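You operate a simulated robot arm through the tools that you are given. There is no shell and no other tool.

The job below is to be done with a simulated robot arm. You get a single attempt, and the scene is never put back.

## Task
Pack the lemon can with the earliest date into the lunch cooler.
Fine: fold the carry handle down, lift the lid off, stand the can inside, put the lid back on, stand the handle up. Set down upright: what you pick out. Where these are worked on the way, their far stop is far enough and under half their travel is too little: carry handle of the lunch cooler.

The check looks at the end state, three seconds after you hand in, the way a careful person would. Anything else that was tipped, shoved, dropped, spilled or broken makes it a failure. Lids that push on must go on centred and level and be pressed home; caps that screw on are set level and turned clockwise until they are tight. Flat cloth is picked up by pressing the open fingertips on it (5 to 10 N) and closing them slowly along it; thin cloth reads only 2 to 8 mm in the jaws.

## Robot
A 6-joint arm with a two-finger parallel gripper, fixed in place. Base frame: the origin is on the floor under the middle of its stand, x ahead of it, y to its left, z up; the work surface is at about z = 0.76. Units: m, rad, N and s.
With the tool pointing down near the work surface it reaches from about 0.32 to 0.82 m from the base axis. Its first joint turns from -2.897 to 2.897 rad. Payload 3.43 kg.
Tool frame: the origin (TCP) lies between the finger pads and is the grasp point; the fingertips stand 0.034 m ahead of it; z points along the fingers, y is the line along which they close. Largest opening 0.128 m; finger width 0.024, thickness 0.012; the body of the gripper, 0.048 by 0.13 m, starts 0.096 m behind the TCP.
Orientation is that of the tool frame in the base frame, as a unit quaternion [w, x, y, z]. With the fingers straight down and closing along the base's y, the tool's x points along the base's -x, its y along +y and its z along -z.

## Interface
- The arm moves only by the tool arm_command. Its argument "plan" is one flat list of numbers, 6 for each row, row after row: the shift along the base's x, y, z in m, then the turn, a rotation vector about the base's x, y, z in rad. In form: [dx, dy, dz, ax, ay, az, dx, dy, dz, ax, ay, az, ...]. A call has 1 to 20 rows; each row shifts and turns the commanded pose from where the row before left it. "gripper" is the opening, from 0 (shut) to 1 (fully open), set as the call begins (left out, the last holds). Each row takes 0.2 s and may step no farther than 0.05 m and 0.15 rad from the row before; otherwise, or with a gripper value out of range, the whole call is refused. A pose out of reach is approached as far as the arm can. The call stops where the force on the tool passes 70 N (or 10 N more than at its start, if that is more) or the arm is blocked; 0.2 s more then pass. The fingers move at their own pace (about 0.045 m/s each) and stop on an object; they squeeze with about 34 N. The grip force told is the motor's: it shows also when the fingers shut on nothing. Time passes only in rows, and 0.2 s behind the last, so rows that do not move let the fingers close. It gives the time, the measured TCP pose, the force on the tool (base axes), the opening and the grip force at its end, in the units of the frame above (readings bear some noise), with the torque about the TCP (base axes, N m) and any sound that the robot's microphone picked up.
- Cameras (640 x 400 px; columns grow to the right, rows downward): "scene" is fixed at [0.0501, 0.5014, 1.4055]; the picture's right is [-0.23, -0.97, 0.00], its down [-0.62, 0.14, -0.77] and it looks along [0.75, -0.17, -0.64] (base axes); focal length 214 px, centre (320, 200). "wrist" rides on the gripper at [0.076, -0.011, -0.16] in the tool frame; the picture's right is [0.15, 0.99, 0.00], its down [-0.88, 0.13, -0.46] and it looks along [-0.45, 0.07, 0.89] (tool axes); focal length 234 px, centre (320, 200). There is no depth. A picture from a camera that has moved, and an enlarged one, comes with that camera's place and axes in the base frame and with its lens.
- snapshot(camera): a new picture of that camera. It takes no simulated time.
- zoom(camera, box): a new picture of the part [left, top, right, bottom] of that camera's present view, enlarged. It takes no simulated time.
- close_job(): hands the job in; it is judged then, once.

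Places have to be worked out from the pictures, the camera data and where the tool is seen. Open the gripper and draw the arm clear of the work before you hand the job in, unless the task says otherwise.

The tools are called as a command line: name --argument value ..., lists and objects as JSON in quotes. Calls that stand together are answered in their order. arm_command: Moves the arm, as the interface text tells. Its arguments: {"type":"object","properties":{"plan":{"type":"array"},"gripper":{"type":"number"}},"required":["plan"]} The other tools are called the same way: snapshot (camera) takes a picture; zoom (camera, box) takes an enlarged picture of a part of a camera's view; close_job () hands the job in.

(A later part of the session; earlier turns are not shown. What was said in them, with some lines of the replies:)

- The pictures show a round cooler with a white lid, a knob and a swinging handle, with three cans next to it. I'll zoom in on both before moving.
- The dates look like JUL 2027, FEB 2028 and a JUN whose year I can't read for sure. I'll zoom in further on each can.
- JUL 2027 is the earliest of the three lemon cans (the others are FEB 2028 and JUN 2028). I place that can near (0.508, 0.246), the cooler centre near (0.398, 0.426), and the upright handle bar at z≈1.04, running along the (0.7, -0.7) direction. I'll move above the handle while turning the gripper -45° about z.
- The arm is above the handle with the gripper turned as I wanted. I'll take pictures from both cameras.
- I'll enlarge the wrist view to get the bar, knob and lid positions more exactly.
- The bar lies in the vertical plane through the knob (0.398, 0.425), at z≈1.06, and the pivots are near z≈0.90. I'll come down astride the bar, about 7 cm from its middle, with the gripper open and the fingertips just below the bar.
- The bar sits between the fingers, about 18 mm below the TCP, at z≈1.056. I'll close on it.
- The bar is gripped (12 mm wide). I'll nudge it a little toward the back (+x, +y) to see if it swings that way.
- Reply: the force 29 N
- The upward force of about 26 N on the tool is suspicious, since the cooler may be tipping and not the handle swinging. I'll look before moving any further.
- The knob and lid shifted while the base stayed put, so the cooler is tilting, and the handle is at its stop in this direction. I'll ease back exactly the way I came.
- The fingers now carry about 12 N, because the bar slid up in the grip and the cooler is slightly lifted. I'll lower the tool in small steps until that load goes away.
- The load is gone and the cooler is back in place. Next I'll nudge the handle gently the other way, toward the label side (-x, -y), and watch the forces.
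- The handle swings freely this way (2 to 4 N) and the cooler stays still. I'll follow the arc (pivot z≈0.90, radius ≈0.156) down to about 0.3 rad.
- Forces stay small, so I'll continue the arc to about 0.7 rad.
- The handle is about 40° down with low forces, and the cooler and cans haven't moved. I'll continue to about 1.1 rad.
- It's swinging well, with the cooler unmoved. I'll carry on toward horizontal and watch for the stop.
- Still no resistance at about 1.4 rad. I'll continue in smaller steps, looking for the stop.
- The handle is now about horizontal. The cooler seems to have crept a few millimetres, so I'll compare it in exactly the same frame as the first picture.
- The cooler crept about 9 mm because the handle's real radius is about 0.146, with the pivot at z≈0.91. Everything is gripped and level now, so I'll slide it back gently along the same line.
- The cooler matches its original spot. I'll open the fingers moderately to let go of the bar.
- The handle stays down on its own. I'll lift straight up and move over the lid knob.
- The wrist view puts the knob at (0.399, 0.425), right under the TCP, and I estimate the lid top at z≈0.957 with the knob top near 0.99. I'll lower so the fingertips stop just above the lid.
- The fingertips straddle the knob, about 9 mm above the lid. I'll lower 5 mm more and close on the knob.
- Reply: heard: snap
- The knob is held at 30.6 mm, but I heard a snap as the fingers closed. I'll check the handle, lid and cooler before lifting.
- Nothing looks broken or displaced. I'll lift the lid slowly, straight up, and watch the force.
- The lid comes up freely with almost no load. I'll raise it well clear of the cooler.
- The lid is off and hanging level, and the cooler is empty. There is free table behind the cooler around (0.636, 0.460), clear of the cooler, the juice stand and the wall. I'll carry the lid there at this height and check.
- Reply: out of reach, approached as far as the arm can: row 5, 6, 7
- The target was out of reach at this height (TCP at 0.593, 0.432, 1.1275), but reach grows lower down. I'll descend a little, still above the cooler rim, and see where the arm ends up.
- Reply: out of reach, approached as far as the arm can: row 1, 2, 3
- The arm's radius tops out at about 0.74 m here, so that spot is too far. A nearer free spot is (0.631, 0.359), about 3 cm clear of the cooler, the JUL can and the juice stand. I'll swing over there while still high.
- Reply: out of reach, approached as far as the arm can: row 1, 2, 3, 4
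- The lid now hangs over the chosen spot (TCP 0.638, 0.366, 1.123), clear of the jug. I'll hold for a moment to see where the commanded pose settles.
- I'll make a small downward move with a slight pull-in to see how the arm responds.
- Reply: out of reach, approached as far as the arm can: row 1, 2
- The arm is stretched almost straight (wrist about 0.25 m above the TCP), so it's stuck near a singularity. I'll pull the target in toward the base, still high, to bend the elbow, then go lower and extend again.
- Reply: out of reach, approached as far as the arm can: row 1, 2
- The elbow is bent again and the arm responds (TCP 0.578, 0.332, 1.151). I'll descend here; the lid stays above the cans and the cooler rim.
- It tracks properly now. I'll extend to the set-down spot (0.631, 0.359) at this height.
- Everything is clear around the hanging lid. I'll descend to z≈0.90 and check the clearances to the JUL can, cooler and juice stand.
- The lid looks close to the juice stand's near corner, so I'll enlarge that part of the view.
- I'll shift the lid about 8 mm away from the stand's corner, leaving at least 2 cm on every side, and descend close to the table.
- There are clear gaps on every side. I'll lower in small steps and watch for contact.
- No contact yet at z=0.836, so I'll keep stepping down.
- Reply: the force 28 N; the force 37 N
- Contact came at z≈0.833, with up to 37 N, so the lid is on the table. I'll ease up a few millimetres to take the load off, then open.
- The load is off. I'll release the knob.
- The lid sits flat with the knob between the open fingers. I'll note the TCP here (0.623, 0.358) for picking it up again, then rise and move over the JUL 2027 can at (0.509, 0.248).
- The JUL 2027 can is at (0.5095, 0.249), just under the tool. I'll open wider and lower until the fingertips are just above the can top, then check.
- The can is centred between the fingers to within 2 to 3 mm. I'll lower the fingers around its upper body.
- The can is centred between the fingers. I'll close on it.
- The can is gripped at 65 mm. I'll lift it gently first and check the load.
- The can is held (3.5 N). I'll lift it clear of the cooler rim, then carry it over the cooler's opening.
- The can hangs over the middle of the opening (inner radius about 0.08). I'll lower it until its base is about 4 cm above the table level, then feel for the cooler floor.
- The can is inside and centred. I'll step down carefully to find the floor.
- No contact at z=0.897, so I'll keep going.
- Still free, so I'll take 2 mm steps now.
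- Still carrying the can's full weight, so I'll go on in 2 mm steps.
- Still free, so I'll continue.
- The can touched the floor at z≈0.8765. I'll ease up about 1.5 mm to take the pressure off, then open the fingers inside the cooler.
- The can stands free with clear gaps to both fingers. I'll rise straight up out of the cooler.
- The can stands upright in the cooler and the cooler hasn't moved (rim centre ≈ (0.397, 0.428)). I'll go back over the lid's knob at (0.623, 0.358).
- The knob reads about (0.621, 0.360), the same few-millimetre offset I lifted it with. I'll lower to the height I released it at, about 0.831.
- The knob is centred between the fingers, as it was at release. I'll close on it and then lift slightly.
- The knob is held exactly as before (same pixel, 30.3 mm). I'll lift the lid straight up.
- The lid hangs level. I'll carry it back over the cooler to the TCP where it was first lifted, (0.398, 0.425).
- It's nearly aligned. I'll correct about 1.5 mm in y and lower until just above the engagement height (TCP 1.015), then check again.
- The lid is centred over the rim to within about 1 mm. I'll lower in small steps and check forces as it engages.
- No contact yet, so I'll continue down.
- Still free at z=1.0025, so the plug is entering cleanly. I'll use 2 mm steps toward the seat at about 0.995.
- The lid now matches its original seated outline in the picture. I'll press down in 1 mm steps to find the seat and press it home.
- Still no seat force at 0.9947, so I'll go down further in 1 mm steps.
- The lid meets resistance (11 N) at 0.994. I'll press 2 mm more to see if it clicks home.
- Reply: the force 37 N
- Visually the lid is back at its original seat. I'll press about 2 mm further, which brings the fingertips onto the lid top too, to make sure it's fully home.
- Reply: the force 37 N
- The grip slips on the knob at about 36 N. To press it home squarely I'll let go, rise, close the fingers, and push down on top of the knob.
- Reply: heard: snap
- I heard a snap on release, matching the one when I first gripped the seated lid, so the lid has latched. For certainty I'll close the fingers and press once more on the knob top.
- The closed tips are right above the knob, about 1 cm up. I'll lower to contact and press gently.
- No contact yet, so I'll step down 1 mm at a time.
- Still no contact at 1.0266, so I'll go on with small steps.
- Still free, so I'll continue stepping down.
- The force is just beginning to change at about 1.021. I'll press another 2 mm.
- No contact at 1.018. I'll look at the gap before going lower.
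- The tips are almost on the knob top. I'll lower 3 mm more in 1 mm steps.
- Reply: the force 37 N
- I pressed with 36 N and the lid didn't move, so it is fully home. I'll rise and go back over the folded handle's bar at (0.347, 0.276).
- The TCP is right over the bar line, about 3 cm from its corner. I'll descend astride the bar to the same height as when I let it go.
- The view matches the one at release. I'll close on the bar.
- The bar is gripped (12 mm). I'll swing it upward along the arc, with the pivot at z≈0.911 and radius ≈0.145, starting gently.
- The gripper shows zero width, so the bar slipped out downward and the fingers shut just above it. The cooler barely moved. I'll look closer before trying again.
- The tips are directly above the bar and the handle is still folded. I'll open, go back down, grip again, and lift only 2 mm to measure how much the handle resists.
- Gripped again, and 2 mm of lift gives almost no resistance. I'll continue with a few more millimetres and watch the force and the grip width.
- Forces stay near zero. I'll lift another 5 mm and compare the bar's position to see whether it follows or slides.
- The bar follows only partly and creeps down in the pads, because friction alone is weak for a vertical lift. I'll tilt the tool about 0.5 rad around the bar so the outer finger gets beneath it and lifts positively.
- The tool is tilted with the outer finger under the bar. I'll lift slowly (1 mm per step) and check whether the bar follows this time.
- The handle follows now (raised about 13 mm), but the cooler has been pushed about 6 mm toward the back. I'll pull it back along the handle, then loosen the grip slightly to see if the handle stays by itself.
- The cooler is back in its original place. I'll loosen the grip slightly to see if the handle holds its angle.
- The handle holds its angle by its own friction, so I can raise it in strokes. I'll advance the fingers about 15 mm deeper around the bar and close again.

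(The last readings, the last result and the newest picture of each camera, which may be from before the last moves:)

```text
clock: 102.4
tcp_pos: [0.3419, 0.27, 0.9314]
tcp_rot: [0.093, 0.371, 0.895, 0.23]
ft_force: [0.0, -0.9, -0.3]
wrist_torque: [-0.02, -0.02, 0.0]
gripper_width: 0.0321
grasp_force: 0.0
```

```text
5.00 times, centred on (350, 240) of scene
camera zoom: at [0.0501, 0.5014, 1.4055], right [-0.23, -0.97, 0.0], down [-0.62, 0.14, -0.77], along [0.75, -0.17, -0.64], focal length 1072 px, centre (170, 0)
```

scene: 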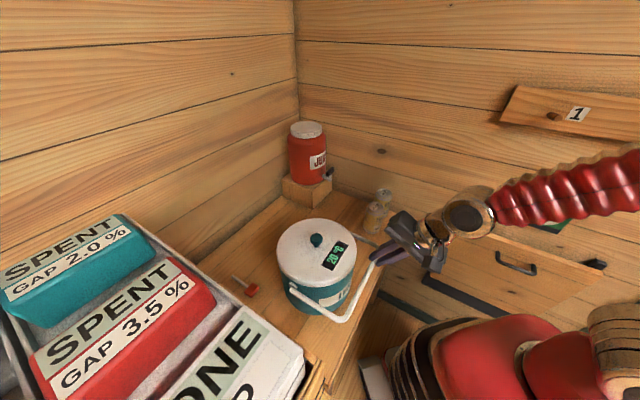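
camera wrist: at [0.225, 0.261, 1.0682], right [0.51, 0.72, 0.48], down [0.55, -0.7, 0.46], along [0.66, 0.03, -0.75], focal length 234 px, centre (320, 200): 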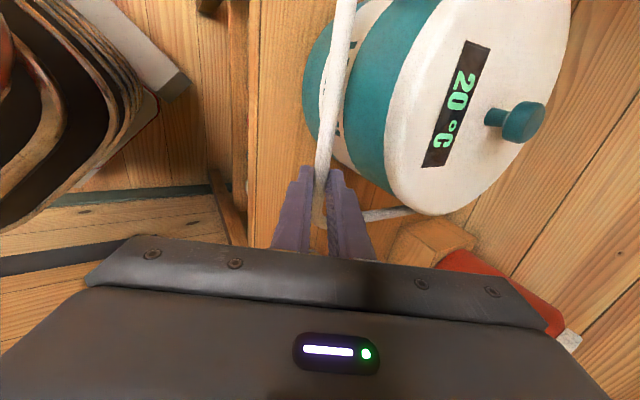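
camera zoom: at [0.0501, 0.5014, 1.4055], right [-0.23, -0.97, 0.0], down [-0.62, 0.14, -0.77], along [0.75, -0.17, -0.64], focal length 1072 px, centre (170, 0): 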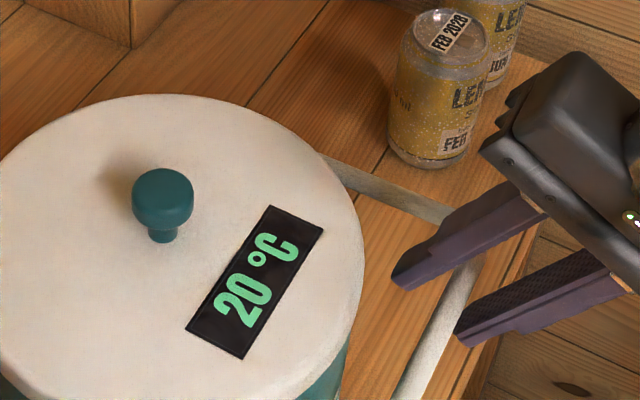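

The bar is now mid-finger. I'll shift 12 mm toward the middle of the bar, away from the bent corner, and close.

arm_command --plan '[-0.0043, 0.0042, 0, 0, 0, 0, -0.0042, 0.0042, 0, 0, 0, 0, 0, 0, 0, 0, 0, 0]' --gripper 0.25

arm_command --plan '[0, 0, 0, 0, 0, 0, 0, 0, 0, 0, 0, 0, 0, 0, 0, 0, 0, 0]' --gripper 0.0

zoom --camera "wrist" --box '[240, 120, 400, 240]'

zoom --camera "scene" --box '[300, 200, 400, 280]'

```text
clock: 103.2
tcp_pos: [0.3335, 0.2797, 0.9327]
tcp_rot: [0.093, 0.37, 0.895, 0.229]
ft_force: [-0.4, -0.2, -0.2]
wrist_torque: [0.0, -0.01, 0.0]
gripper_width: 0.0319
grasp_force: 0.0
```

```text
clock: 104.0
tcp_pos: [0.3321, 0.2786, 0.9317]
tcp_rot: [0.094, 0.371, 0.895, 0.229]
ft_force: [-3.5, -3.1, 0.3]
wrist_torque: [-0.12, 0.02, 0.28]
gripper_width: 0.0119
grasp_force: 33.7
```

```text
3.33 times, centred on (320, 180) of wrist
camera zoom: at [0.2194, 0.2714, 1.0659], right [0.51, 0.72, 0.47], down [0.55, -0.7, 0.46], along [0.66, 0.03, -0.75], focal length 781 px, centre (320, 267)
```

zoom: 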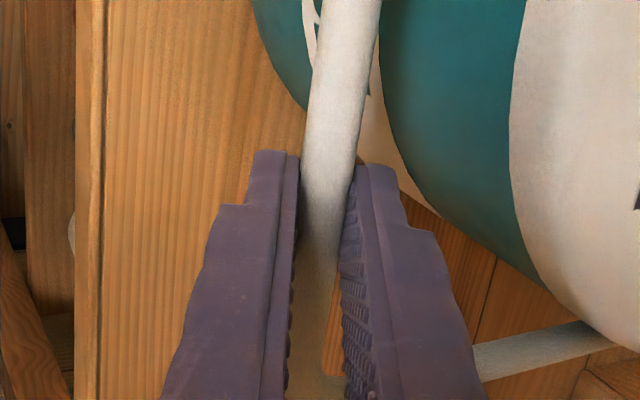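

```text
5.00 times, centred on (350, 240) of scene
camera zoom: at [0.0501, 0.5014, 1.4055], right [-0.23, -0.97, 0.0], down [-0.62, 0.14, -0.77], along [0.75, -0.17, -0.64], focal length 1072 px, centre (170, 0)
```

zoom: 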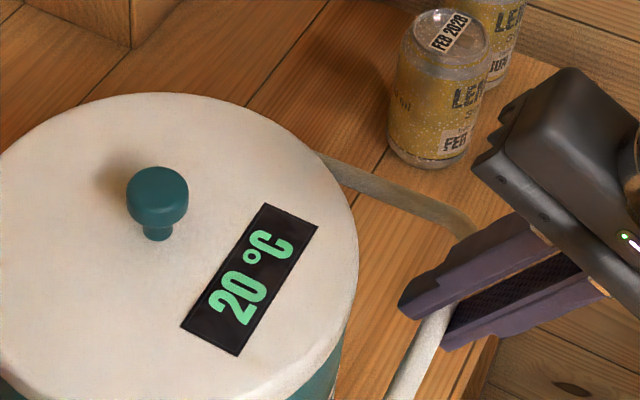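

Gripped again, with the bar deep in the fingers. I'll lift slowly, about 1.2 mm per step.

arm_command --plan '[0, 0, 0.0012, 0, 0, 0, 0, 0, 0.0012, 0, 0, 0, 0, 0, 0.0012, 0, 0, 0, 0, 0, 0.0012, 0, 0, 0, 0, 0, 0.0012, 0, 0, 0, 0, 0, 0.0012, 0, 0, 0, 0, 0, 0.0012, 0, 0, 0, 0, 0, 0.0012, 0, 0, 0, 0, 0, 0.0012, 0, 0, 0, 0, 0, 0.0012, 0, 0, 0, 0, 0, 0.0012, 0, 0, 0, 0, 0, 0.0012, 0, 0, 0, 0, 0, 0.0012, 0, 0, 0, 0, 0, 0.0012, 0, 0, 0, 0, 0, 0.0012, 0, 0, 0, 0, 0, 0.0012, 0, 0, 0]'

zoom --camera "scene" --box '[265, 215, 361, 325]'

zoom --camera "scene" --box '[300, 200, 400, 280]'

```text
clock: 107.4
tcp_pos: [0.3335, 0.2792, 0.9512]
tcp_rot: [0.093, 0.371, 0.895, 0.229]
ft_force: [2.2, 3.6, 0.7]
wrist_torque: [-0.09, -0.07, 0.08]
gripper_width: 0.0123
grasp_force: 34.4
```

```text
3.64 times, centred on (313, 270) of scene
camera zoom: at [0.0501, 0.5014, 1.4055], right [-0.23, -0.97, 0.0], down [-0.62, 0.14, -0.77], along [0.75, -0.17, -0.64], focal length 780 px, centre (346, -54)
```

zoom: 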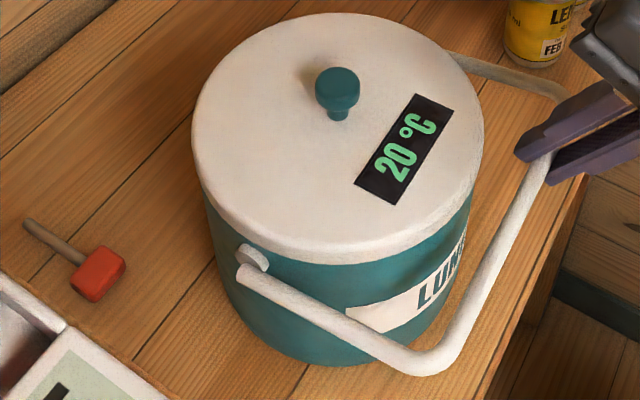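

```text
5.00 times, centred on (350, 240) of scene
camera zoom: at [0.0501, 0.5014, 1.4055], right [-0.23, -0.97, 0.0], down [-0.62, 0.14, -0.77], along [0.75, -0.17, -0.64], focal length 1072 px, centre (170, 0)
```

zoom: 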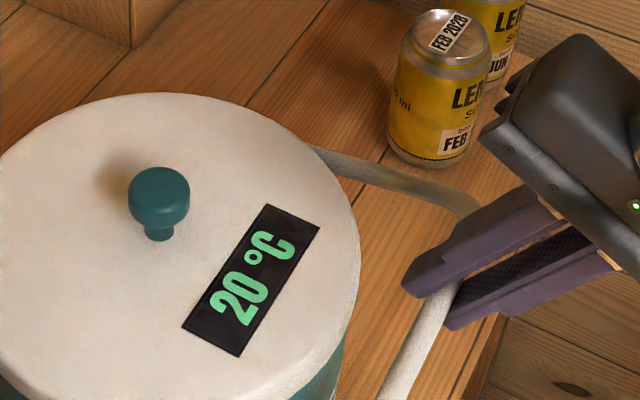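

The handle is following and the cooler stays put. I'll continue slowly, now curving inward along the arc.

arm_command --plan '[0.0003, 0.0003, 0.0013, 0, 0, 0, 0.0003, 0.0003, 0.0013, 0, 0, 0, 0.0003, 0.0003, 0.0013, 0, 0, 0, 0.0003, 0.0003, 0.0013, 0, 0, 0, 0.0003, 0.0003, 0.0013, 0, 0, 0, 0.0003, 0.0003, 0.0013, 0, 0, 0, 0.0003, 0.0003, 0.0013, 0, 0, 0, 0.0003, 0.0003, 0.0013, 0, 0, 0, 0.0003, 0.0003, 0.0013, 0, 0, 0, 0.0003, 0.0003, 0.0013, 0, 0, 0, 0.0003, 0.0003, 0.0013, 0, 0, 0, 0.0004, 0.0004, 0.0013, 0, 0, 0, 0.0004, 0.0004, 0.0013, 0, 0, 0, 0.0004, 0.0004, 0.0013, 0, 0, 0, 0.0004, 0.0004, 0.0013, 0, 0, 0, 0.0004, 0.0004, 0.0013, 0, 0, 0, 0.0004, 0.0004, 0.0013, 0, 0, 0, 0.0004, 0.0004, 0.0013, 0, 0, 0]'

zoom --camera "scene" --box '[265, 215, 361, 325]'

zoom --camera "scene" --box '[300, 200, 400, 280]'

```text
clock: 111.2
tcp_pos: [0.3392, 0.2857, 0.9748]
tcp_rot: [0.094, 0.37, 0.895, 0.23]
ft_force: [-3.6, -5.0, 0.9]
wrist_torque: [-0.16, 0.1, 0.2]
gripper_width: 0.0121
grasp_force: 33.5
```

```text
3.64 times, centred on (313, 270) of scene
camera zoom: at [0.0501, 0.5014, 1.4055], right [-0.23, -0.97, 0.0], down [-0.62, 0.14, -0.77], along [0.75, -0.17, -0.64], focal length 780 px, centre (346, -54)
```

zoom: 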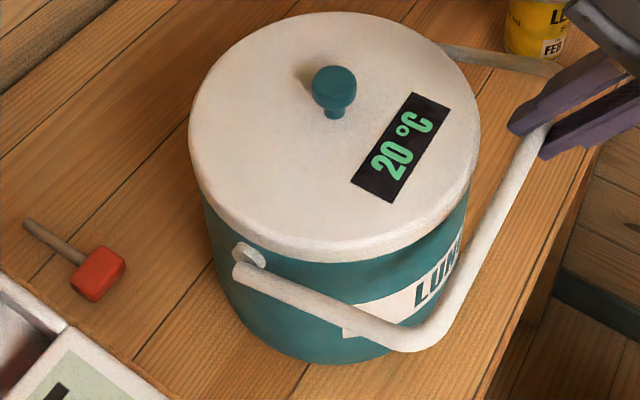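

```text
5.00 times, centred on (350, 240) of scene
camera zoom: at [0.0501, 0.5014, 1.4055], right [-0.23, -0.97, 0.0], down [-0.62, 0.14, -0.77], along [0.75, -0.17, -0.64], focal length 1072 px, centre (170, 0)
```

zoom: 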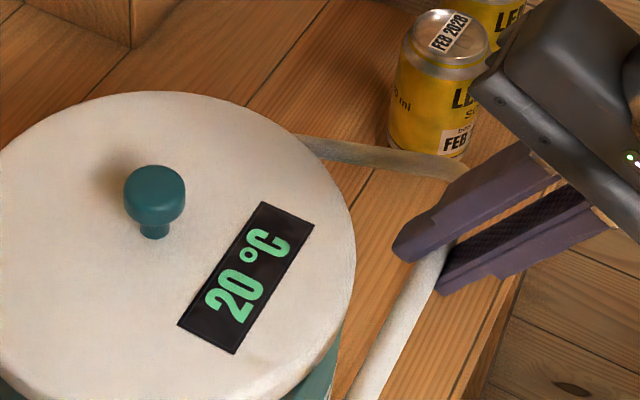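

The handle is up about 20°, and the fingers now push it more squarely. I'll continue the arc, slightly faster, with a little less inward push.

arm_command --plan '[0.0005, 0.0005, 0.0025, 0, 0, 0, 0.0005, 0.0005, 0.0025, 0, 0, 0, 0.0005, 0.0005, 0.0025, 0, 0, 0, 0.0006, 0.0006, 0.0025, 0, 0, 0, 0.0006, 0.0006, 0.0025, 0, 0, 0, 0.0007, 0.0007, 0.0025, 0, 0, 0, 0.0008, 0.0008, 0.0025, 0, 0, 0, 0.0009, 0.0009, 0.0025, 0, 0, 0, 0.001, 0.001, 0.0025, 0, 0, 0, 0.001, 0.001, 0.0025, 0, 0, 0, 0.0011, 0.0011, 0.0024, 0, 0, 0, 0.0011, 0.0011, 0.0024, 0, 0, 0, 0.0012, 0.0012, 0.0024, 0, 0, 0]'

zoom --camera "scene" --box '[265, 205, 385, 325]'

snapshot --camera "scene"

```text
clock: 114.0
tcp_pos: [0.3499, 0.2961, 1.0058]
tcp_rot: [0.094, 0.371, 0.895, 0.228]
ft_force: [-3.9, -5.5, 1.7]
wrist_torque: [-0.13, 0.14, 0.15]
gripper_width: 0.0123
grasp_force: 34.2
```

```text
3.33 times, centred on (325, 265) of scene
camera zoom: at [0.0501, 0.5014, 1.4055], right [-0.23, -0.97, 0.0], down [-0.62, 0.14, -0.77], along [0.75, -0.17, -0.64], focal length 715 px, centre (303, -17)
```

zoom: 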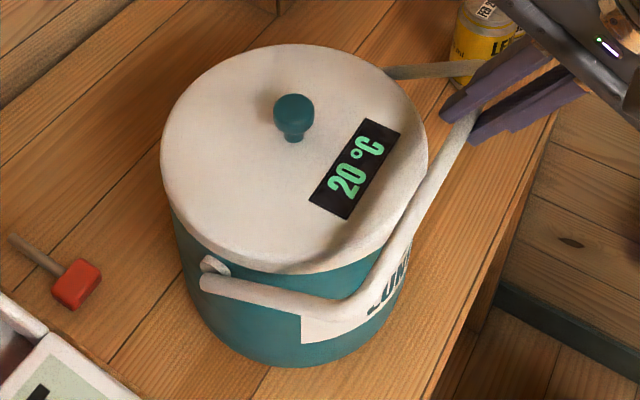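

```text
taken
```

scene: 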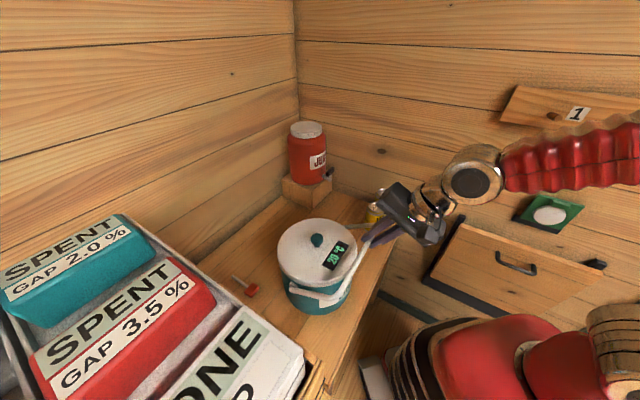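

The handle is about 35° up, but the bar seems to be creeping toward the fingertips. I'll check closely.

zoom --camera "scene" --box '[320, 195, 400, 255]'

zoom --camera "wrist" --box '[240, 100, 400, 220]'

```text
6.67 times, centred on (360, 225) of scene
camera zoom: at [0.0501, 0.5014, 1.4055], right [-0.23, -0.97, 0.0], down [-0.62, 0.14, -0.77], along [0.75, -0.17, -0.64], focal length 1430 px, centre (53, 33)
```

zoom: 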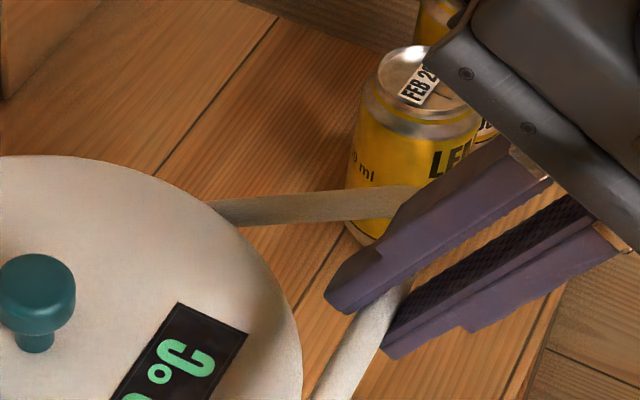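

```text
3.33 times, centred on (320, 160) of wrist
camera zoom: at [0.2359, 0.2885, 1.1408], right [0.51, 0.72, 0.47], down [0.55, -0.7, 0.46], along [0.66, 0.03, -0.75], focal length 781 px, centre (320, 333)
```

zoom: 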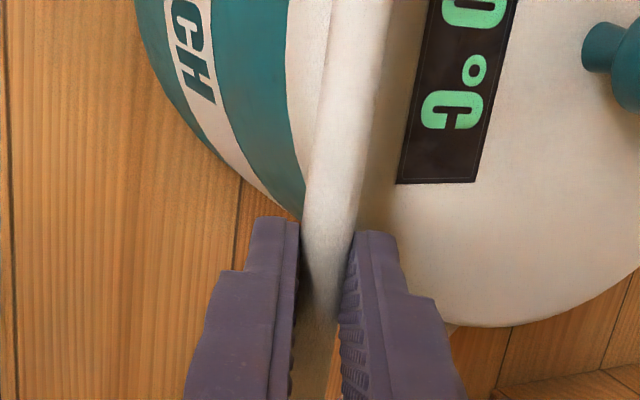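

The bar is still mid-finger, at about 0.59 rad. I'll continue the arc toward 1.0 rad.

arm_command --plan '[0.0015, 0.0015, 0.0029, 0, 0, 0, 0.0016, 0.0016, 0.0029, 0, 0, 0, 0.0017, 0.0017, 0.0029, 0, 0, 0, 0.0017, 0.0017, 0.0029, 0, 0, 0, 0.0017, 0.0017, 0.0029, 0, 0, 0, 0.0018, 0.0018, 0.0029, 0, 0, 0, 0.0018, 0.0018, 0.0028, 0, 0, 0, 0.0019, 0.0019, 0.0027, 0, 0, 0, 0.0019, 0.0019, 0.0024, 0, 0, 0, 0.002, 0.002, 0.0023, 0, 0, 0, 0.002, 0.002, 0.0023, 0, 0, 0, 0.002, 0.002, 0.0022, 0, 0, 0, 0, 0, 0, 0, 0, 0]'

zoom --camera "scene" --box '[265, 185, 395, 315]'

```text
clock: 116.8
tcp_pos: [0.3711, 0.3175, 1.0391]
tcp_rot: [0.094, 0.371, 0.895, 0.23]
ft_force: [-2.2, -1.1, 0.6]
wrist_torque: [-0.13, -0.06, 0.18]
gripper_width: 0.012
grasp_force: 33.9
```

```text
3.08 times, centred on (330, 250) of scene
camera zoom: at [0.0501, 0.5014, 1.4055], right [-0.23, -0.97, 0.0], down [-0.62, 0.14, -0.77], along [0.75, -0.17, -0.64], focal length 660 px, centre (289, 46)
```

zoom: 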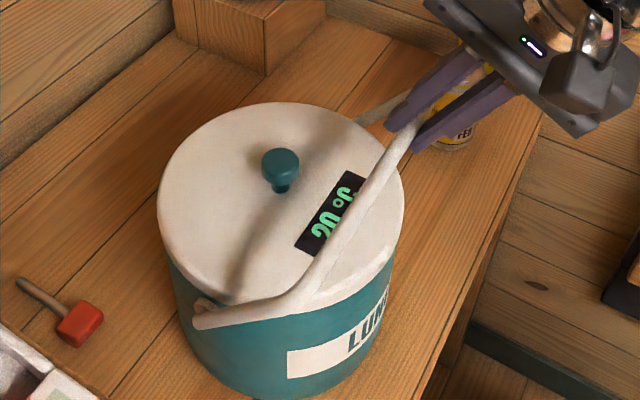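

The handle is at about 52° and the cooler is steady. I'll continue to about 1.25 rad.

arm_command --plan '[0.0023, 0.0023, 0.0025, 0, 0, 0, 0.0024, 0.0024, 0.0024, 0, 0, 0, 0.0024, 0.0024, 0.0023, 0, 0, 0, 0.0025, 0.0025, 0.0022, 0, 0, 0, 0.0025, 0.0025, 0.0021, 0, 0, 0, 0.0026, 0.0026, 0.002, 0, 0, 0, 0.0026, 0.0026, 0.0019, 0, 0, 0, 0.0026, 0.0026, 0.0018, 0, 0, 0, 0.0027, 0.0027, 0.0017, 0, 0, 0, 0.0027, 0.0027, 0.0016, 0, 0, 0, 0.0027, 0.0027, 0.0015, 0, 0, 0, 0.0028, 0.0028, 0.0014, 0, 0, 0, 0, 0, 0, 0, 0, 0]'

zoom --camera "scene" --box '[265, 165, 395, 315]'

```text
clock: 119.6
tcp_pos: [0.4022, 0.3487, 1.0621]
tcp_rot: [0.094, 0.371, 0.895, 0.229]
ft_force: [-0.9, 0.0, 0.1]
wrist_torque: [-0.1, -0.01, 0.19]
gripper_width: 0.012
grasp_force: 34.0
```

```text
2.67 times, centred on (330, 240) of scene
camera zoom: at [0.0501, 0.5014, 1.4055], right [-0.23, -0.97, 0.0], down [-0.62, 0.14, -0.77], along [0.75, -0.17, -0.64], focal length 572 px, centre (293, 93)
```

zoom: 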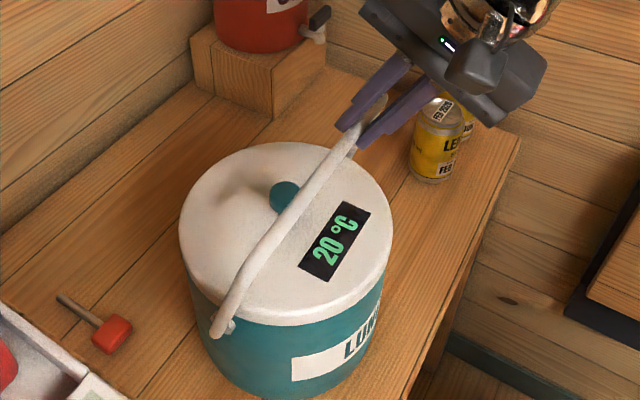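

At about 72° now. I'll continue to about 1.5 rad, then approach upright in small steps.

arm_command --plan '[0.0025, 0.0025, 0.0011, 0, 0, 0, 0.0025, 0.0025, 0.001, 0, 0, 0, 0.0025, 0.0025, 0.0009, 0, 0, 0, 0.0025, 0.0025, 0.0009, 0, 0, 0, 0.0025, 0.0025, 0.0008, 0, 0, 0, 0.0025, 0.0025, 0.0006, 0, 0, 0, 0.0025, 0.0025, 0.0006, 0, 0, 0, 0.0025, 0.0025, 0.0004, 0, 0, 0, 0.0025, 0.0025, 0.0004, 0, 0, 0, 0.0025, 0.0025, 0.0003, 0, 0, 0, 0, 0, 0, 0, 0, 0]'

zoom --camera "scene" --box '[220, 170, 420, 330]'

```text
clock: 122.0
tcp_pos: [0.4263, 0.3732, 1.0693]
tcp_rot: [0.093, 0.371, 0.895, 0.23]
ft_force: [-1.1, 0.2, -0.1]
wrist_torque: [-0.08, -0.06, 0.19]
gripper_width: 0.0119
grasp_force: 34.8
```

```text
2.50 times, centred on (320, 250) of scene
camera zoom: at [0.0501, 0.5014, 1.4055], right [-0.23, -0.97, 0.0], down [-0.62, 0.14, -0.77], along [0.75, -0.17, -0.64], focal length 536 px, centre (320, 75)
```

zoom: 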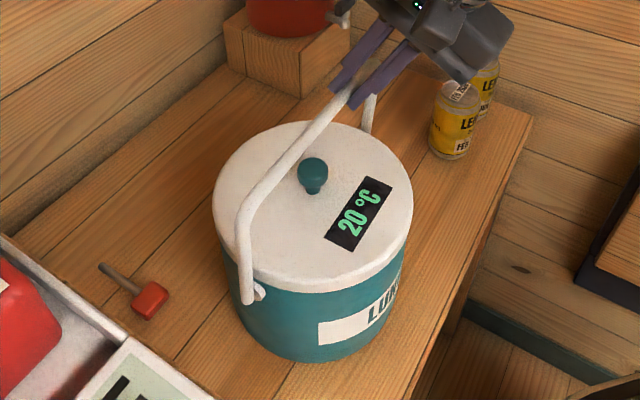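

The handle is nearly upright, with about 1 cm to go. I'll move 6 mm more and check the force for the stop.

arm_command --plan '[0.0014, 0.0014, 0.0001, 0, 0, 0, 0.0014, 0.0014, 0.0001, 0, 0, 0, 0.0014, 0.0014, 0.0001, 0, 0, 0, 0, 0, 0, 0, 0, 0]'

```text
clock: 123.0
tcp_pos: [0.432, 0.3778, 1.07]
tcp_rot: [0.093, 0.371, 0.895, 0.229]
ft_force: [-2.2, 2.3, 0.7]
wrist_torque: [-0.04, 0.0, 0.24]
gripper_width: 0.0123
grasp_force: 33.6
```

Still free. I'll continue in 1 mm steps toward upright.

arm_command --plan '[0.0007, 0.0007, 0, 0, 0, 0, 0.0007, 0.0007, 0, 0, 0, 0, 0, 0, 0, 0, 0, 0]'

zoom --camera "scene" --box '[220, 170, 420, 330]'

```text
clock: 123.8
tcp_pos: [0.4325, 0.38, 1.0695]
tcp_rot: [0.094, 0.37, 0.895, 0.229]
ft_force: [-2.7, 3.0, 0.1]
wrist_torque: [0.02, 0.01, 0.2]
gripper_width: 0.0122
grasp_force: 34.0
```

```text
2.50 times, centred on (320, 250) of scene
camera zoom: at [0.0501, 0.5014, 1.4055], right [-0.23, -0.97, 0.0], down [-0.62, 0.14, -0.77], along [0.75, -0.17, -0.64], focal length 536 px, centre (320, 75)
```

zoom: 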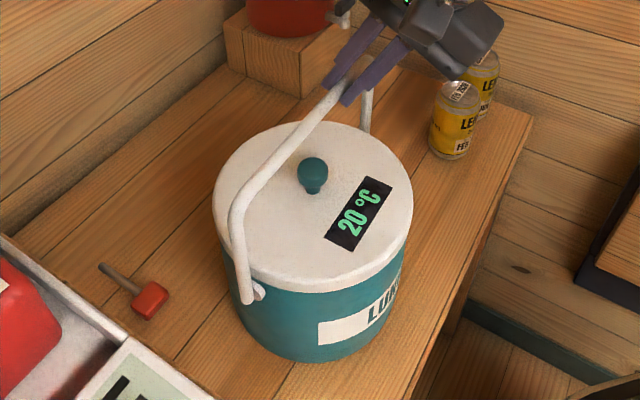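

The stop isn't reached yet. I'll compare with the very first picture of the upright handle, using the same frame.

zoom --camera "scene" --box '[260, 180, 380, 255]'

zoom --camera "scene" --box '[265, 215, 361, 325]'

```text
5.33 times, centred on (320, 218) of scene
camera zoom: at [0.0501, 0.5014, 1.4055], right [-0.23, -0.97, 0.0], down [-0.62, 0.14, -0.77], along [0.75, -0.17, -0.64], focal length 1144 px, centre (320, 107)
```

zoom: 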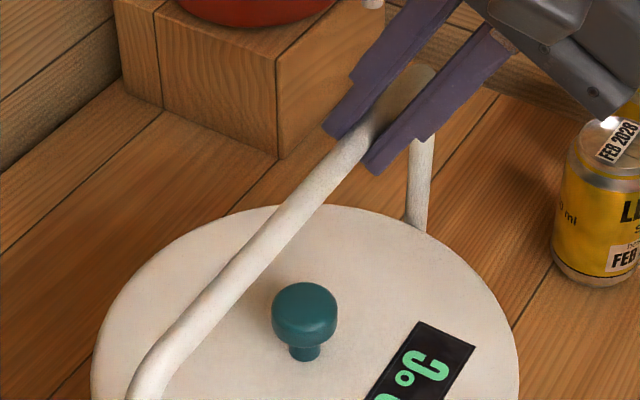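

```text
3.64 times, centred on (313, 270) of scene
camera zoom: at [0.0501, 0.5014, 1.4055], right [-0.23, -0.97, 0.0], down [-0.62, 0.14, -0.77], along [0.75, -0.17, -0.64], focal length 780 px, centre (346, -54)
```

zoom: 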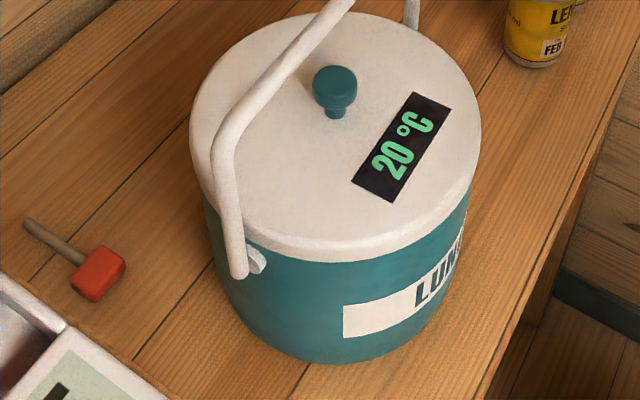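

The handle now looks as upright as at the start, and the cooler sits within about 3 mm of its first place. I'll nudge 1.5 mm more to confirm it's against its stop.

arm_command --plan '[0.0005, 0.0005, 0, 0, 0, 0, 0.0006, 0.0006, 0, 0, 0, 0, 0, 0, 0, 0, 0, 0]'

```text
clock: 124.6
tcp_pos: [0.433, 0.38, 1.0695]
tcp_rot: [0.094, 0.371, 0.895, 0.229]
ft_force: [-3.4, -1.8, 0.3]
wrist_torque: [-0.07, 0.04, 0.22]
gripper_width: 0.012
grasp_force: 34.0
```

A reaction of about 4 N now builds up along the push, so the handle is upright against its stop. I'll open the fingers.

arm_command --plan '[0, 0, 0, 0, 0, 0, 0, 0, 0, 0, 0, 0, 0, 0, 0, 0, 0, 0]' --gripper 0.35

zoom --camera "scene" --box '[260, 180, 380, 255]'

```text
clock: 125.4
tcp_pos: [0.4327, 0.3806, 1.071]
tcp_rot: [0.093, 0.371, 0.895, 0.229]
ft_force: [-0.5, -0.4, 0.3]
wrist_torque: [-0.01, -0.02, 0.04]
gripper_width: 0.045
grasp_force: 0.2
```

```text
5.33 times, centred on (320, 218) of scene
camera zoom: at [0.0501, 0.5014, 1.4055], right [-0.23, -0.97, 0.0], down [-0.62, 0.14, -0.77], along [0.75, -0.17, -0.64], focal length 1144 px, centre (320, 107)
```

zoom: 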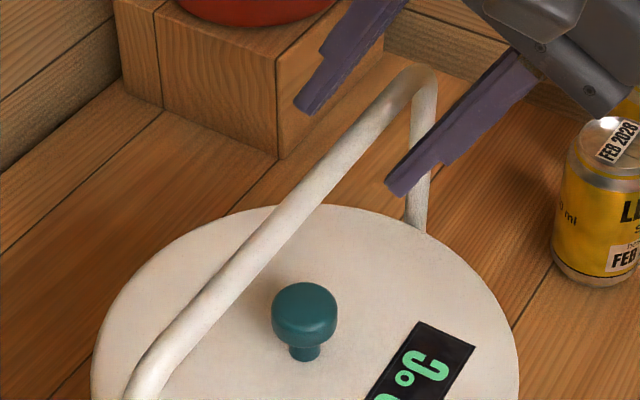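

The handle stands free between the open fingers. I'll back off along the tool axis, up and toward the robot, clear of the handle.

arm_command --plan '[-0.0034, -0.0034, 0.0088, 0, 0, 0, -0.0067, -0.0068, 0.0176, 0, 0, 0, -0.0067, -0.0068, 0.0176, 0, 0, 0, -0.0067, -0.0068, 0.0176, 0, 0, 0, -0.0067, -0.0068, 0.0176, 0, 0, 0, 0, 0, 0, 0, 0, 0]'

snapshot --camera "scene"

snapshot --camera "wrist"

```text
clock: 126.8
tcp_pos: [0.4043, 0.3503, 1.1488]
tcp_rot: [0.094, 0.371, 0.895, 0.229]
ft_force: [0.0, 0.5, 0.2]
wrist_torque: [0.01, 0.0, -0.01]
gripper_width: 0.0451
grasp_force: 0.0
```

```text
taken
```

scene: 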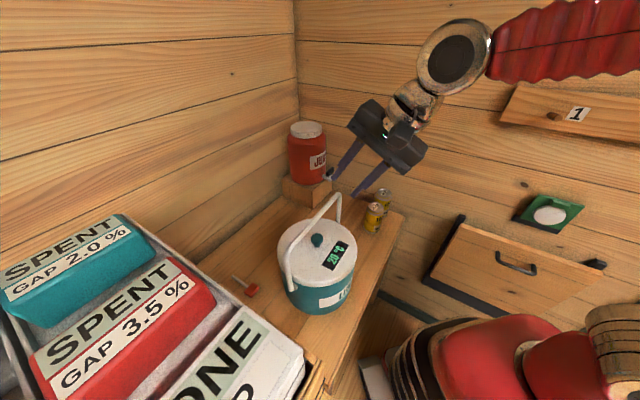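

```text
taken
camera wrist: at [0.2905, 0.343, 1.2828], right [0.51, 0.72, 0.47], down [0.55, -0.7, 0.46], along [0.66, 0.03, -0.75], focal length 234 px, centre (320, 200)
```

wrist: 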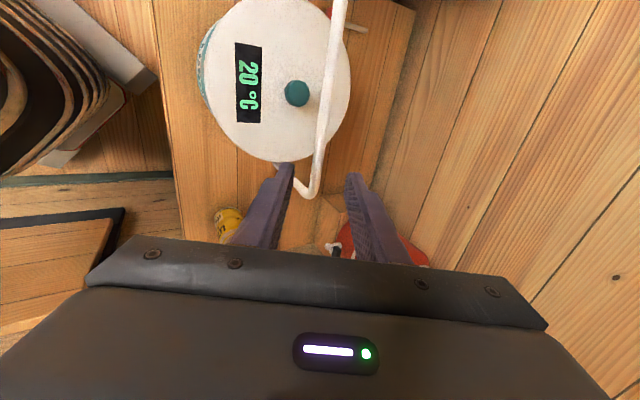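

The handle stands upright and the gripper is clear. I'll straighten the tool while drawing up and away.

arm_command --plan '[-0.015, -0.015, 0.03, 0, 0, 0, -0.015, -0.015, 0.03, -0.0889, 0.0879, 0, -0.015, -0.01, 0.025, -0.0889, 0.0879, 0, -0.015, -0.005, 0.015, -0.0889, 0.0879, 0, -0.015, 0, 0.01, -0.0889, 0.0879, 0, 0, 0, 0, 0, 0, 0]' --gripper 1.0

snapshot --camera "scene"

zoom --camera "scene" --box '[220, 170, 420, 330]'

zoom --camera "scene" --box '[265, 215, 361, 325]'

snapshot --camera "wrist"

```text
clock: 128.2
tcp_pos: [0.3302, 0.304, 1.26]
tcp_rot: [-0.001, 0.382, 0.924, -0.001]
ft_force: [-0.7, 0.0, -1.1]
wrist_torque: [0.0, -0.01, -0.01]
gripper_width: 0.1282
grasp_force: 0.1
```

```text
taken
```

scene: 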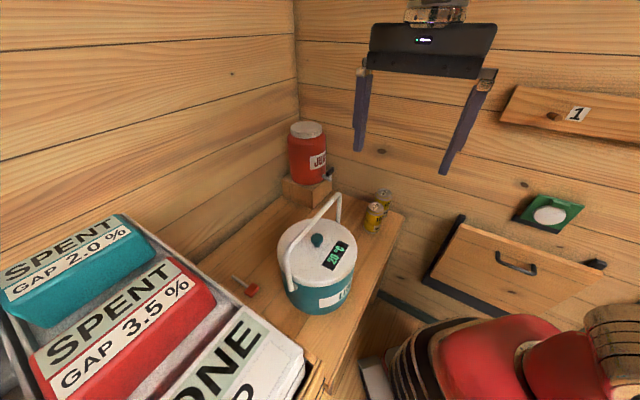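

```text
2.50 times, centred on (320, 250) of scene
camera zoom: at [0.0501, 0.5014, 1.4055], right [-0.23, -0.97, 0.0], down [-0.62, 0.14, -0.77], along [0.75, -0.17, -0.64], focal length 536 px, centre (320, 75)
```

zoom: 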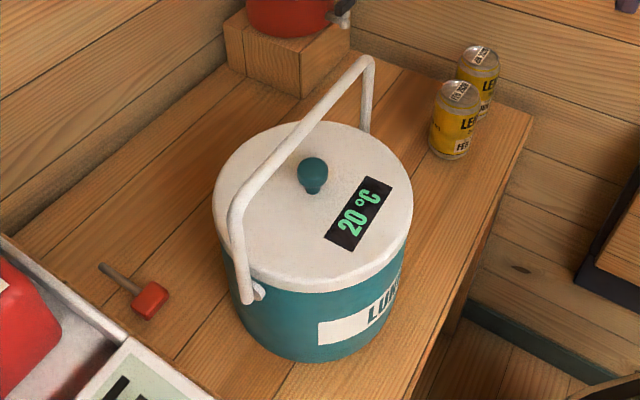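

```text
3.64 times, centred on (313, 270) of scene
camera zoom: at [0.0501, 0.5014, 1.4055], right [-0.23, -0.97, 0.0], down [-0.62, 0.14, -0.77], along [0.75, -0.17, -0.64], focal length 780 px, centre (346, -54)
```

zoom: 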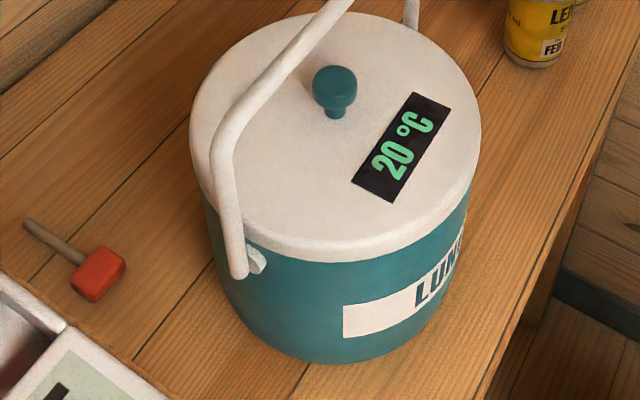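

```text
taken
camera wrist: at [0.2681, 0.3508, 1.4178], right [0.6, 0.8, 0.0], down [0.72, -0.53, 0.46], along [0.36, -0.27, -0.89], focal length 234 px, centre (320, 200)
```

wrist: 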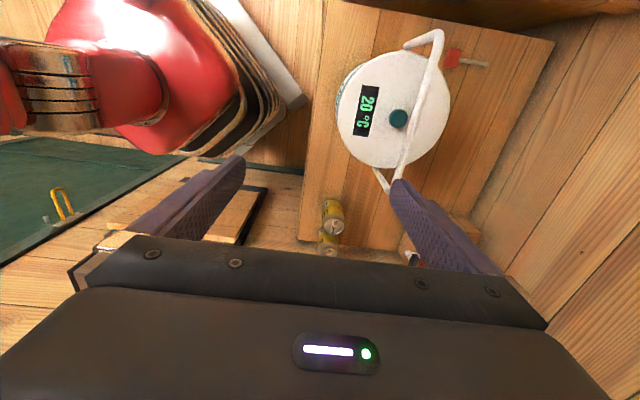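

The final pictures show the lid seated level and centred and the handle upright. The other two cans, the jug and the mallet are where they started, and the gripper is open and clear. The JUL 2027 can is inside, so I'm handing in the job.

close_job

```text
The job is handed in.
```

I packed the JUL 2027 lemon can into the lunch cooler and handed the job in. It had the earliest date; the other two lemon cans read FEB 2028 and JUN 2028.

- **Can:** it was standing upright on the cooler floor when I last saw it, before the lid went back on.
- **Lid:** it is back on, centred and level. I heard it snap home, then pressed it again with about 36 N and it did not move.
- **Handle:** it stands upright against its stop.
- **Cooler:**
    - Early on I pushed the handle the wrong way and tilted the cooler by about a centimetre at the top. I set it straight back down.
    - It also slid a few millimetres while I worked the handle, and ended about 3–4 mm from where it started.
- **Everything else:** the other two cans, the juice jug and the mallet look unmoved. The gripper is open and clear of the work.
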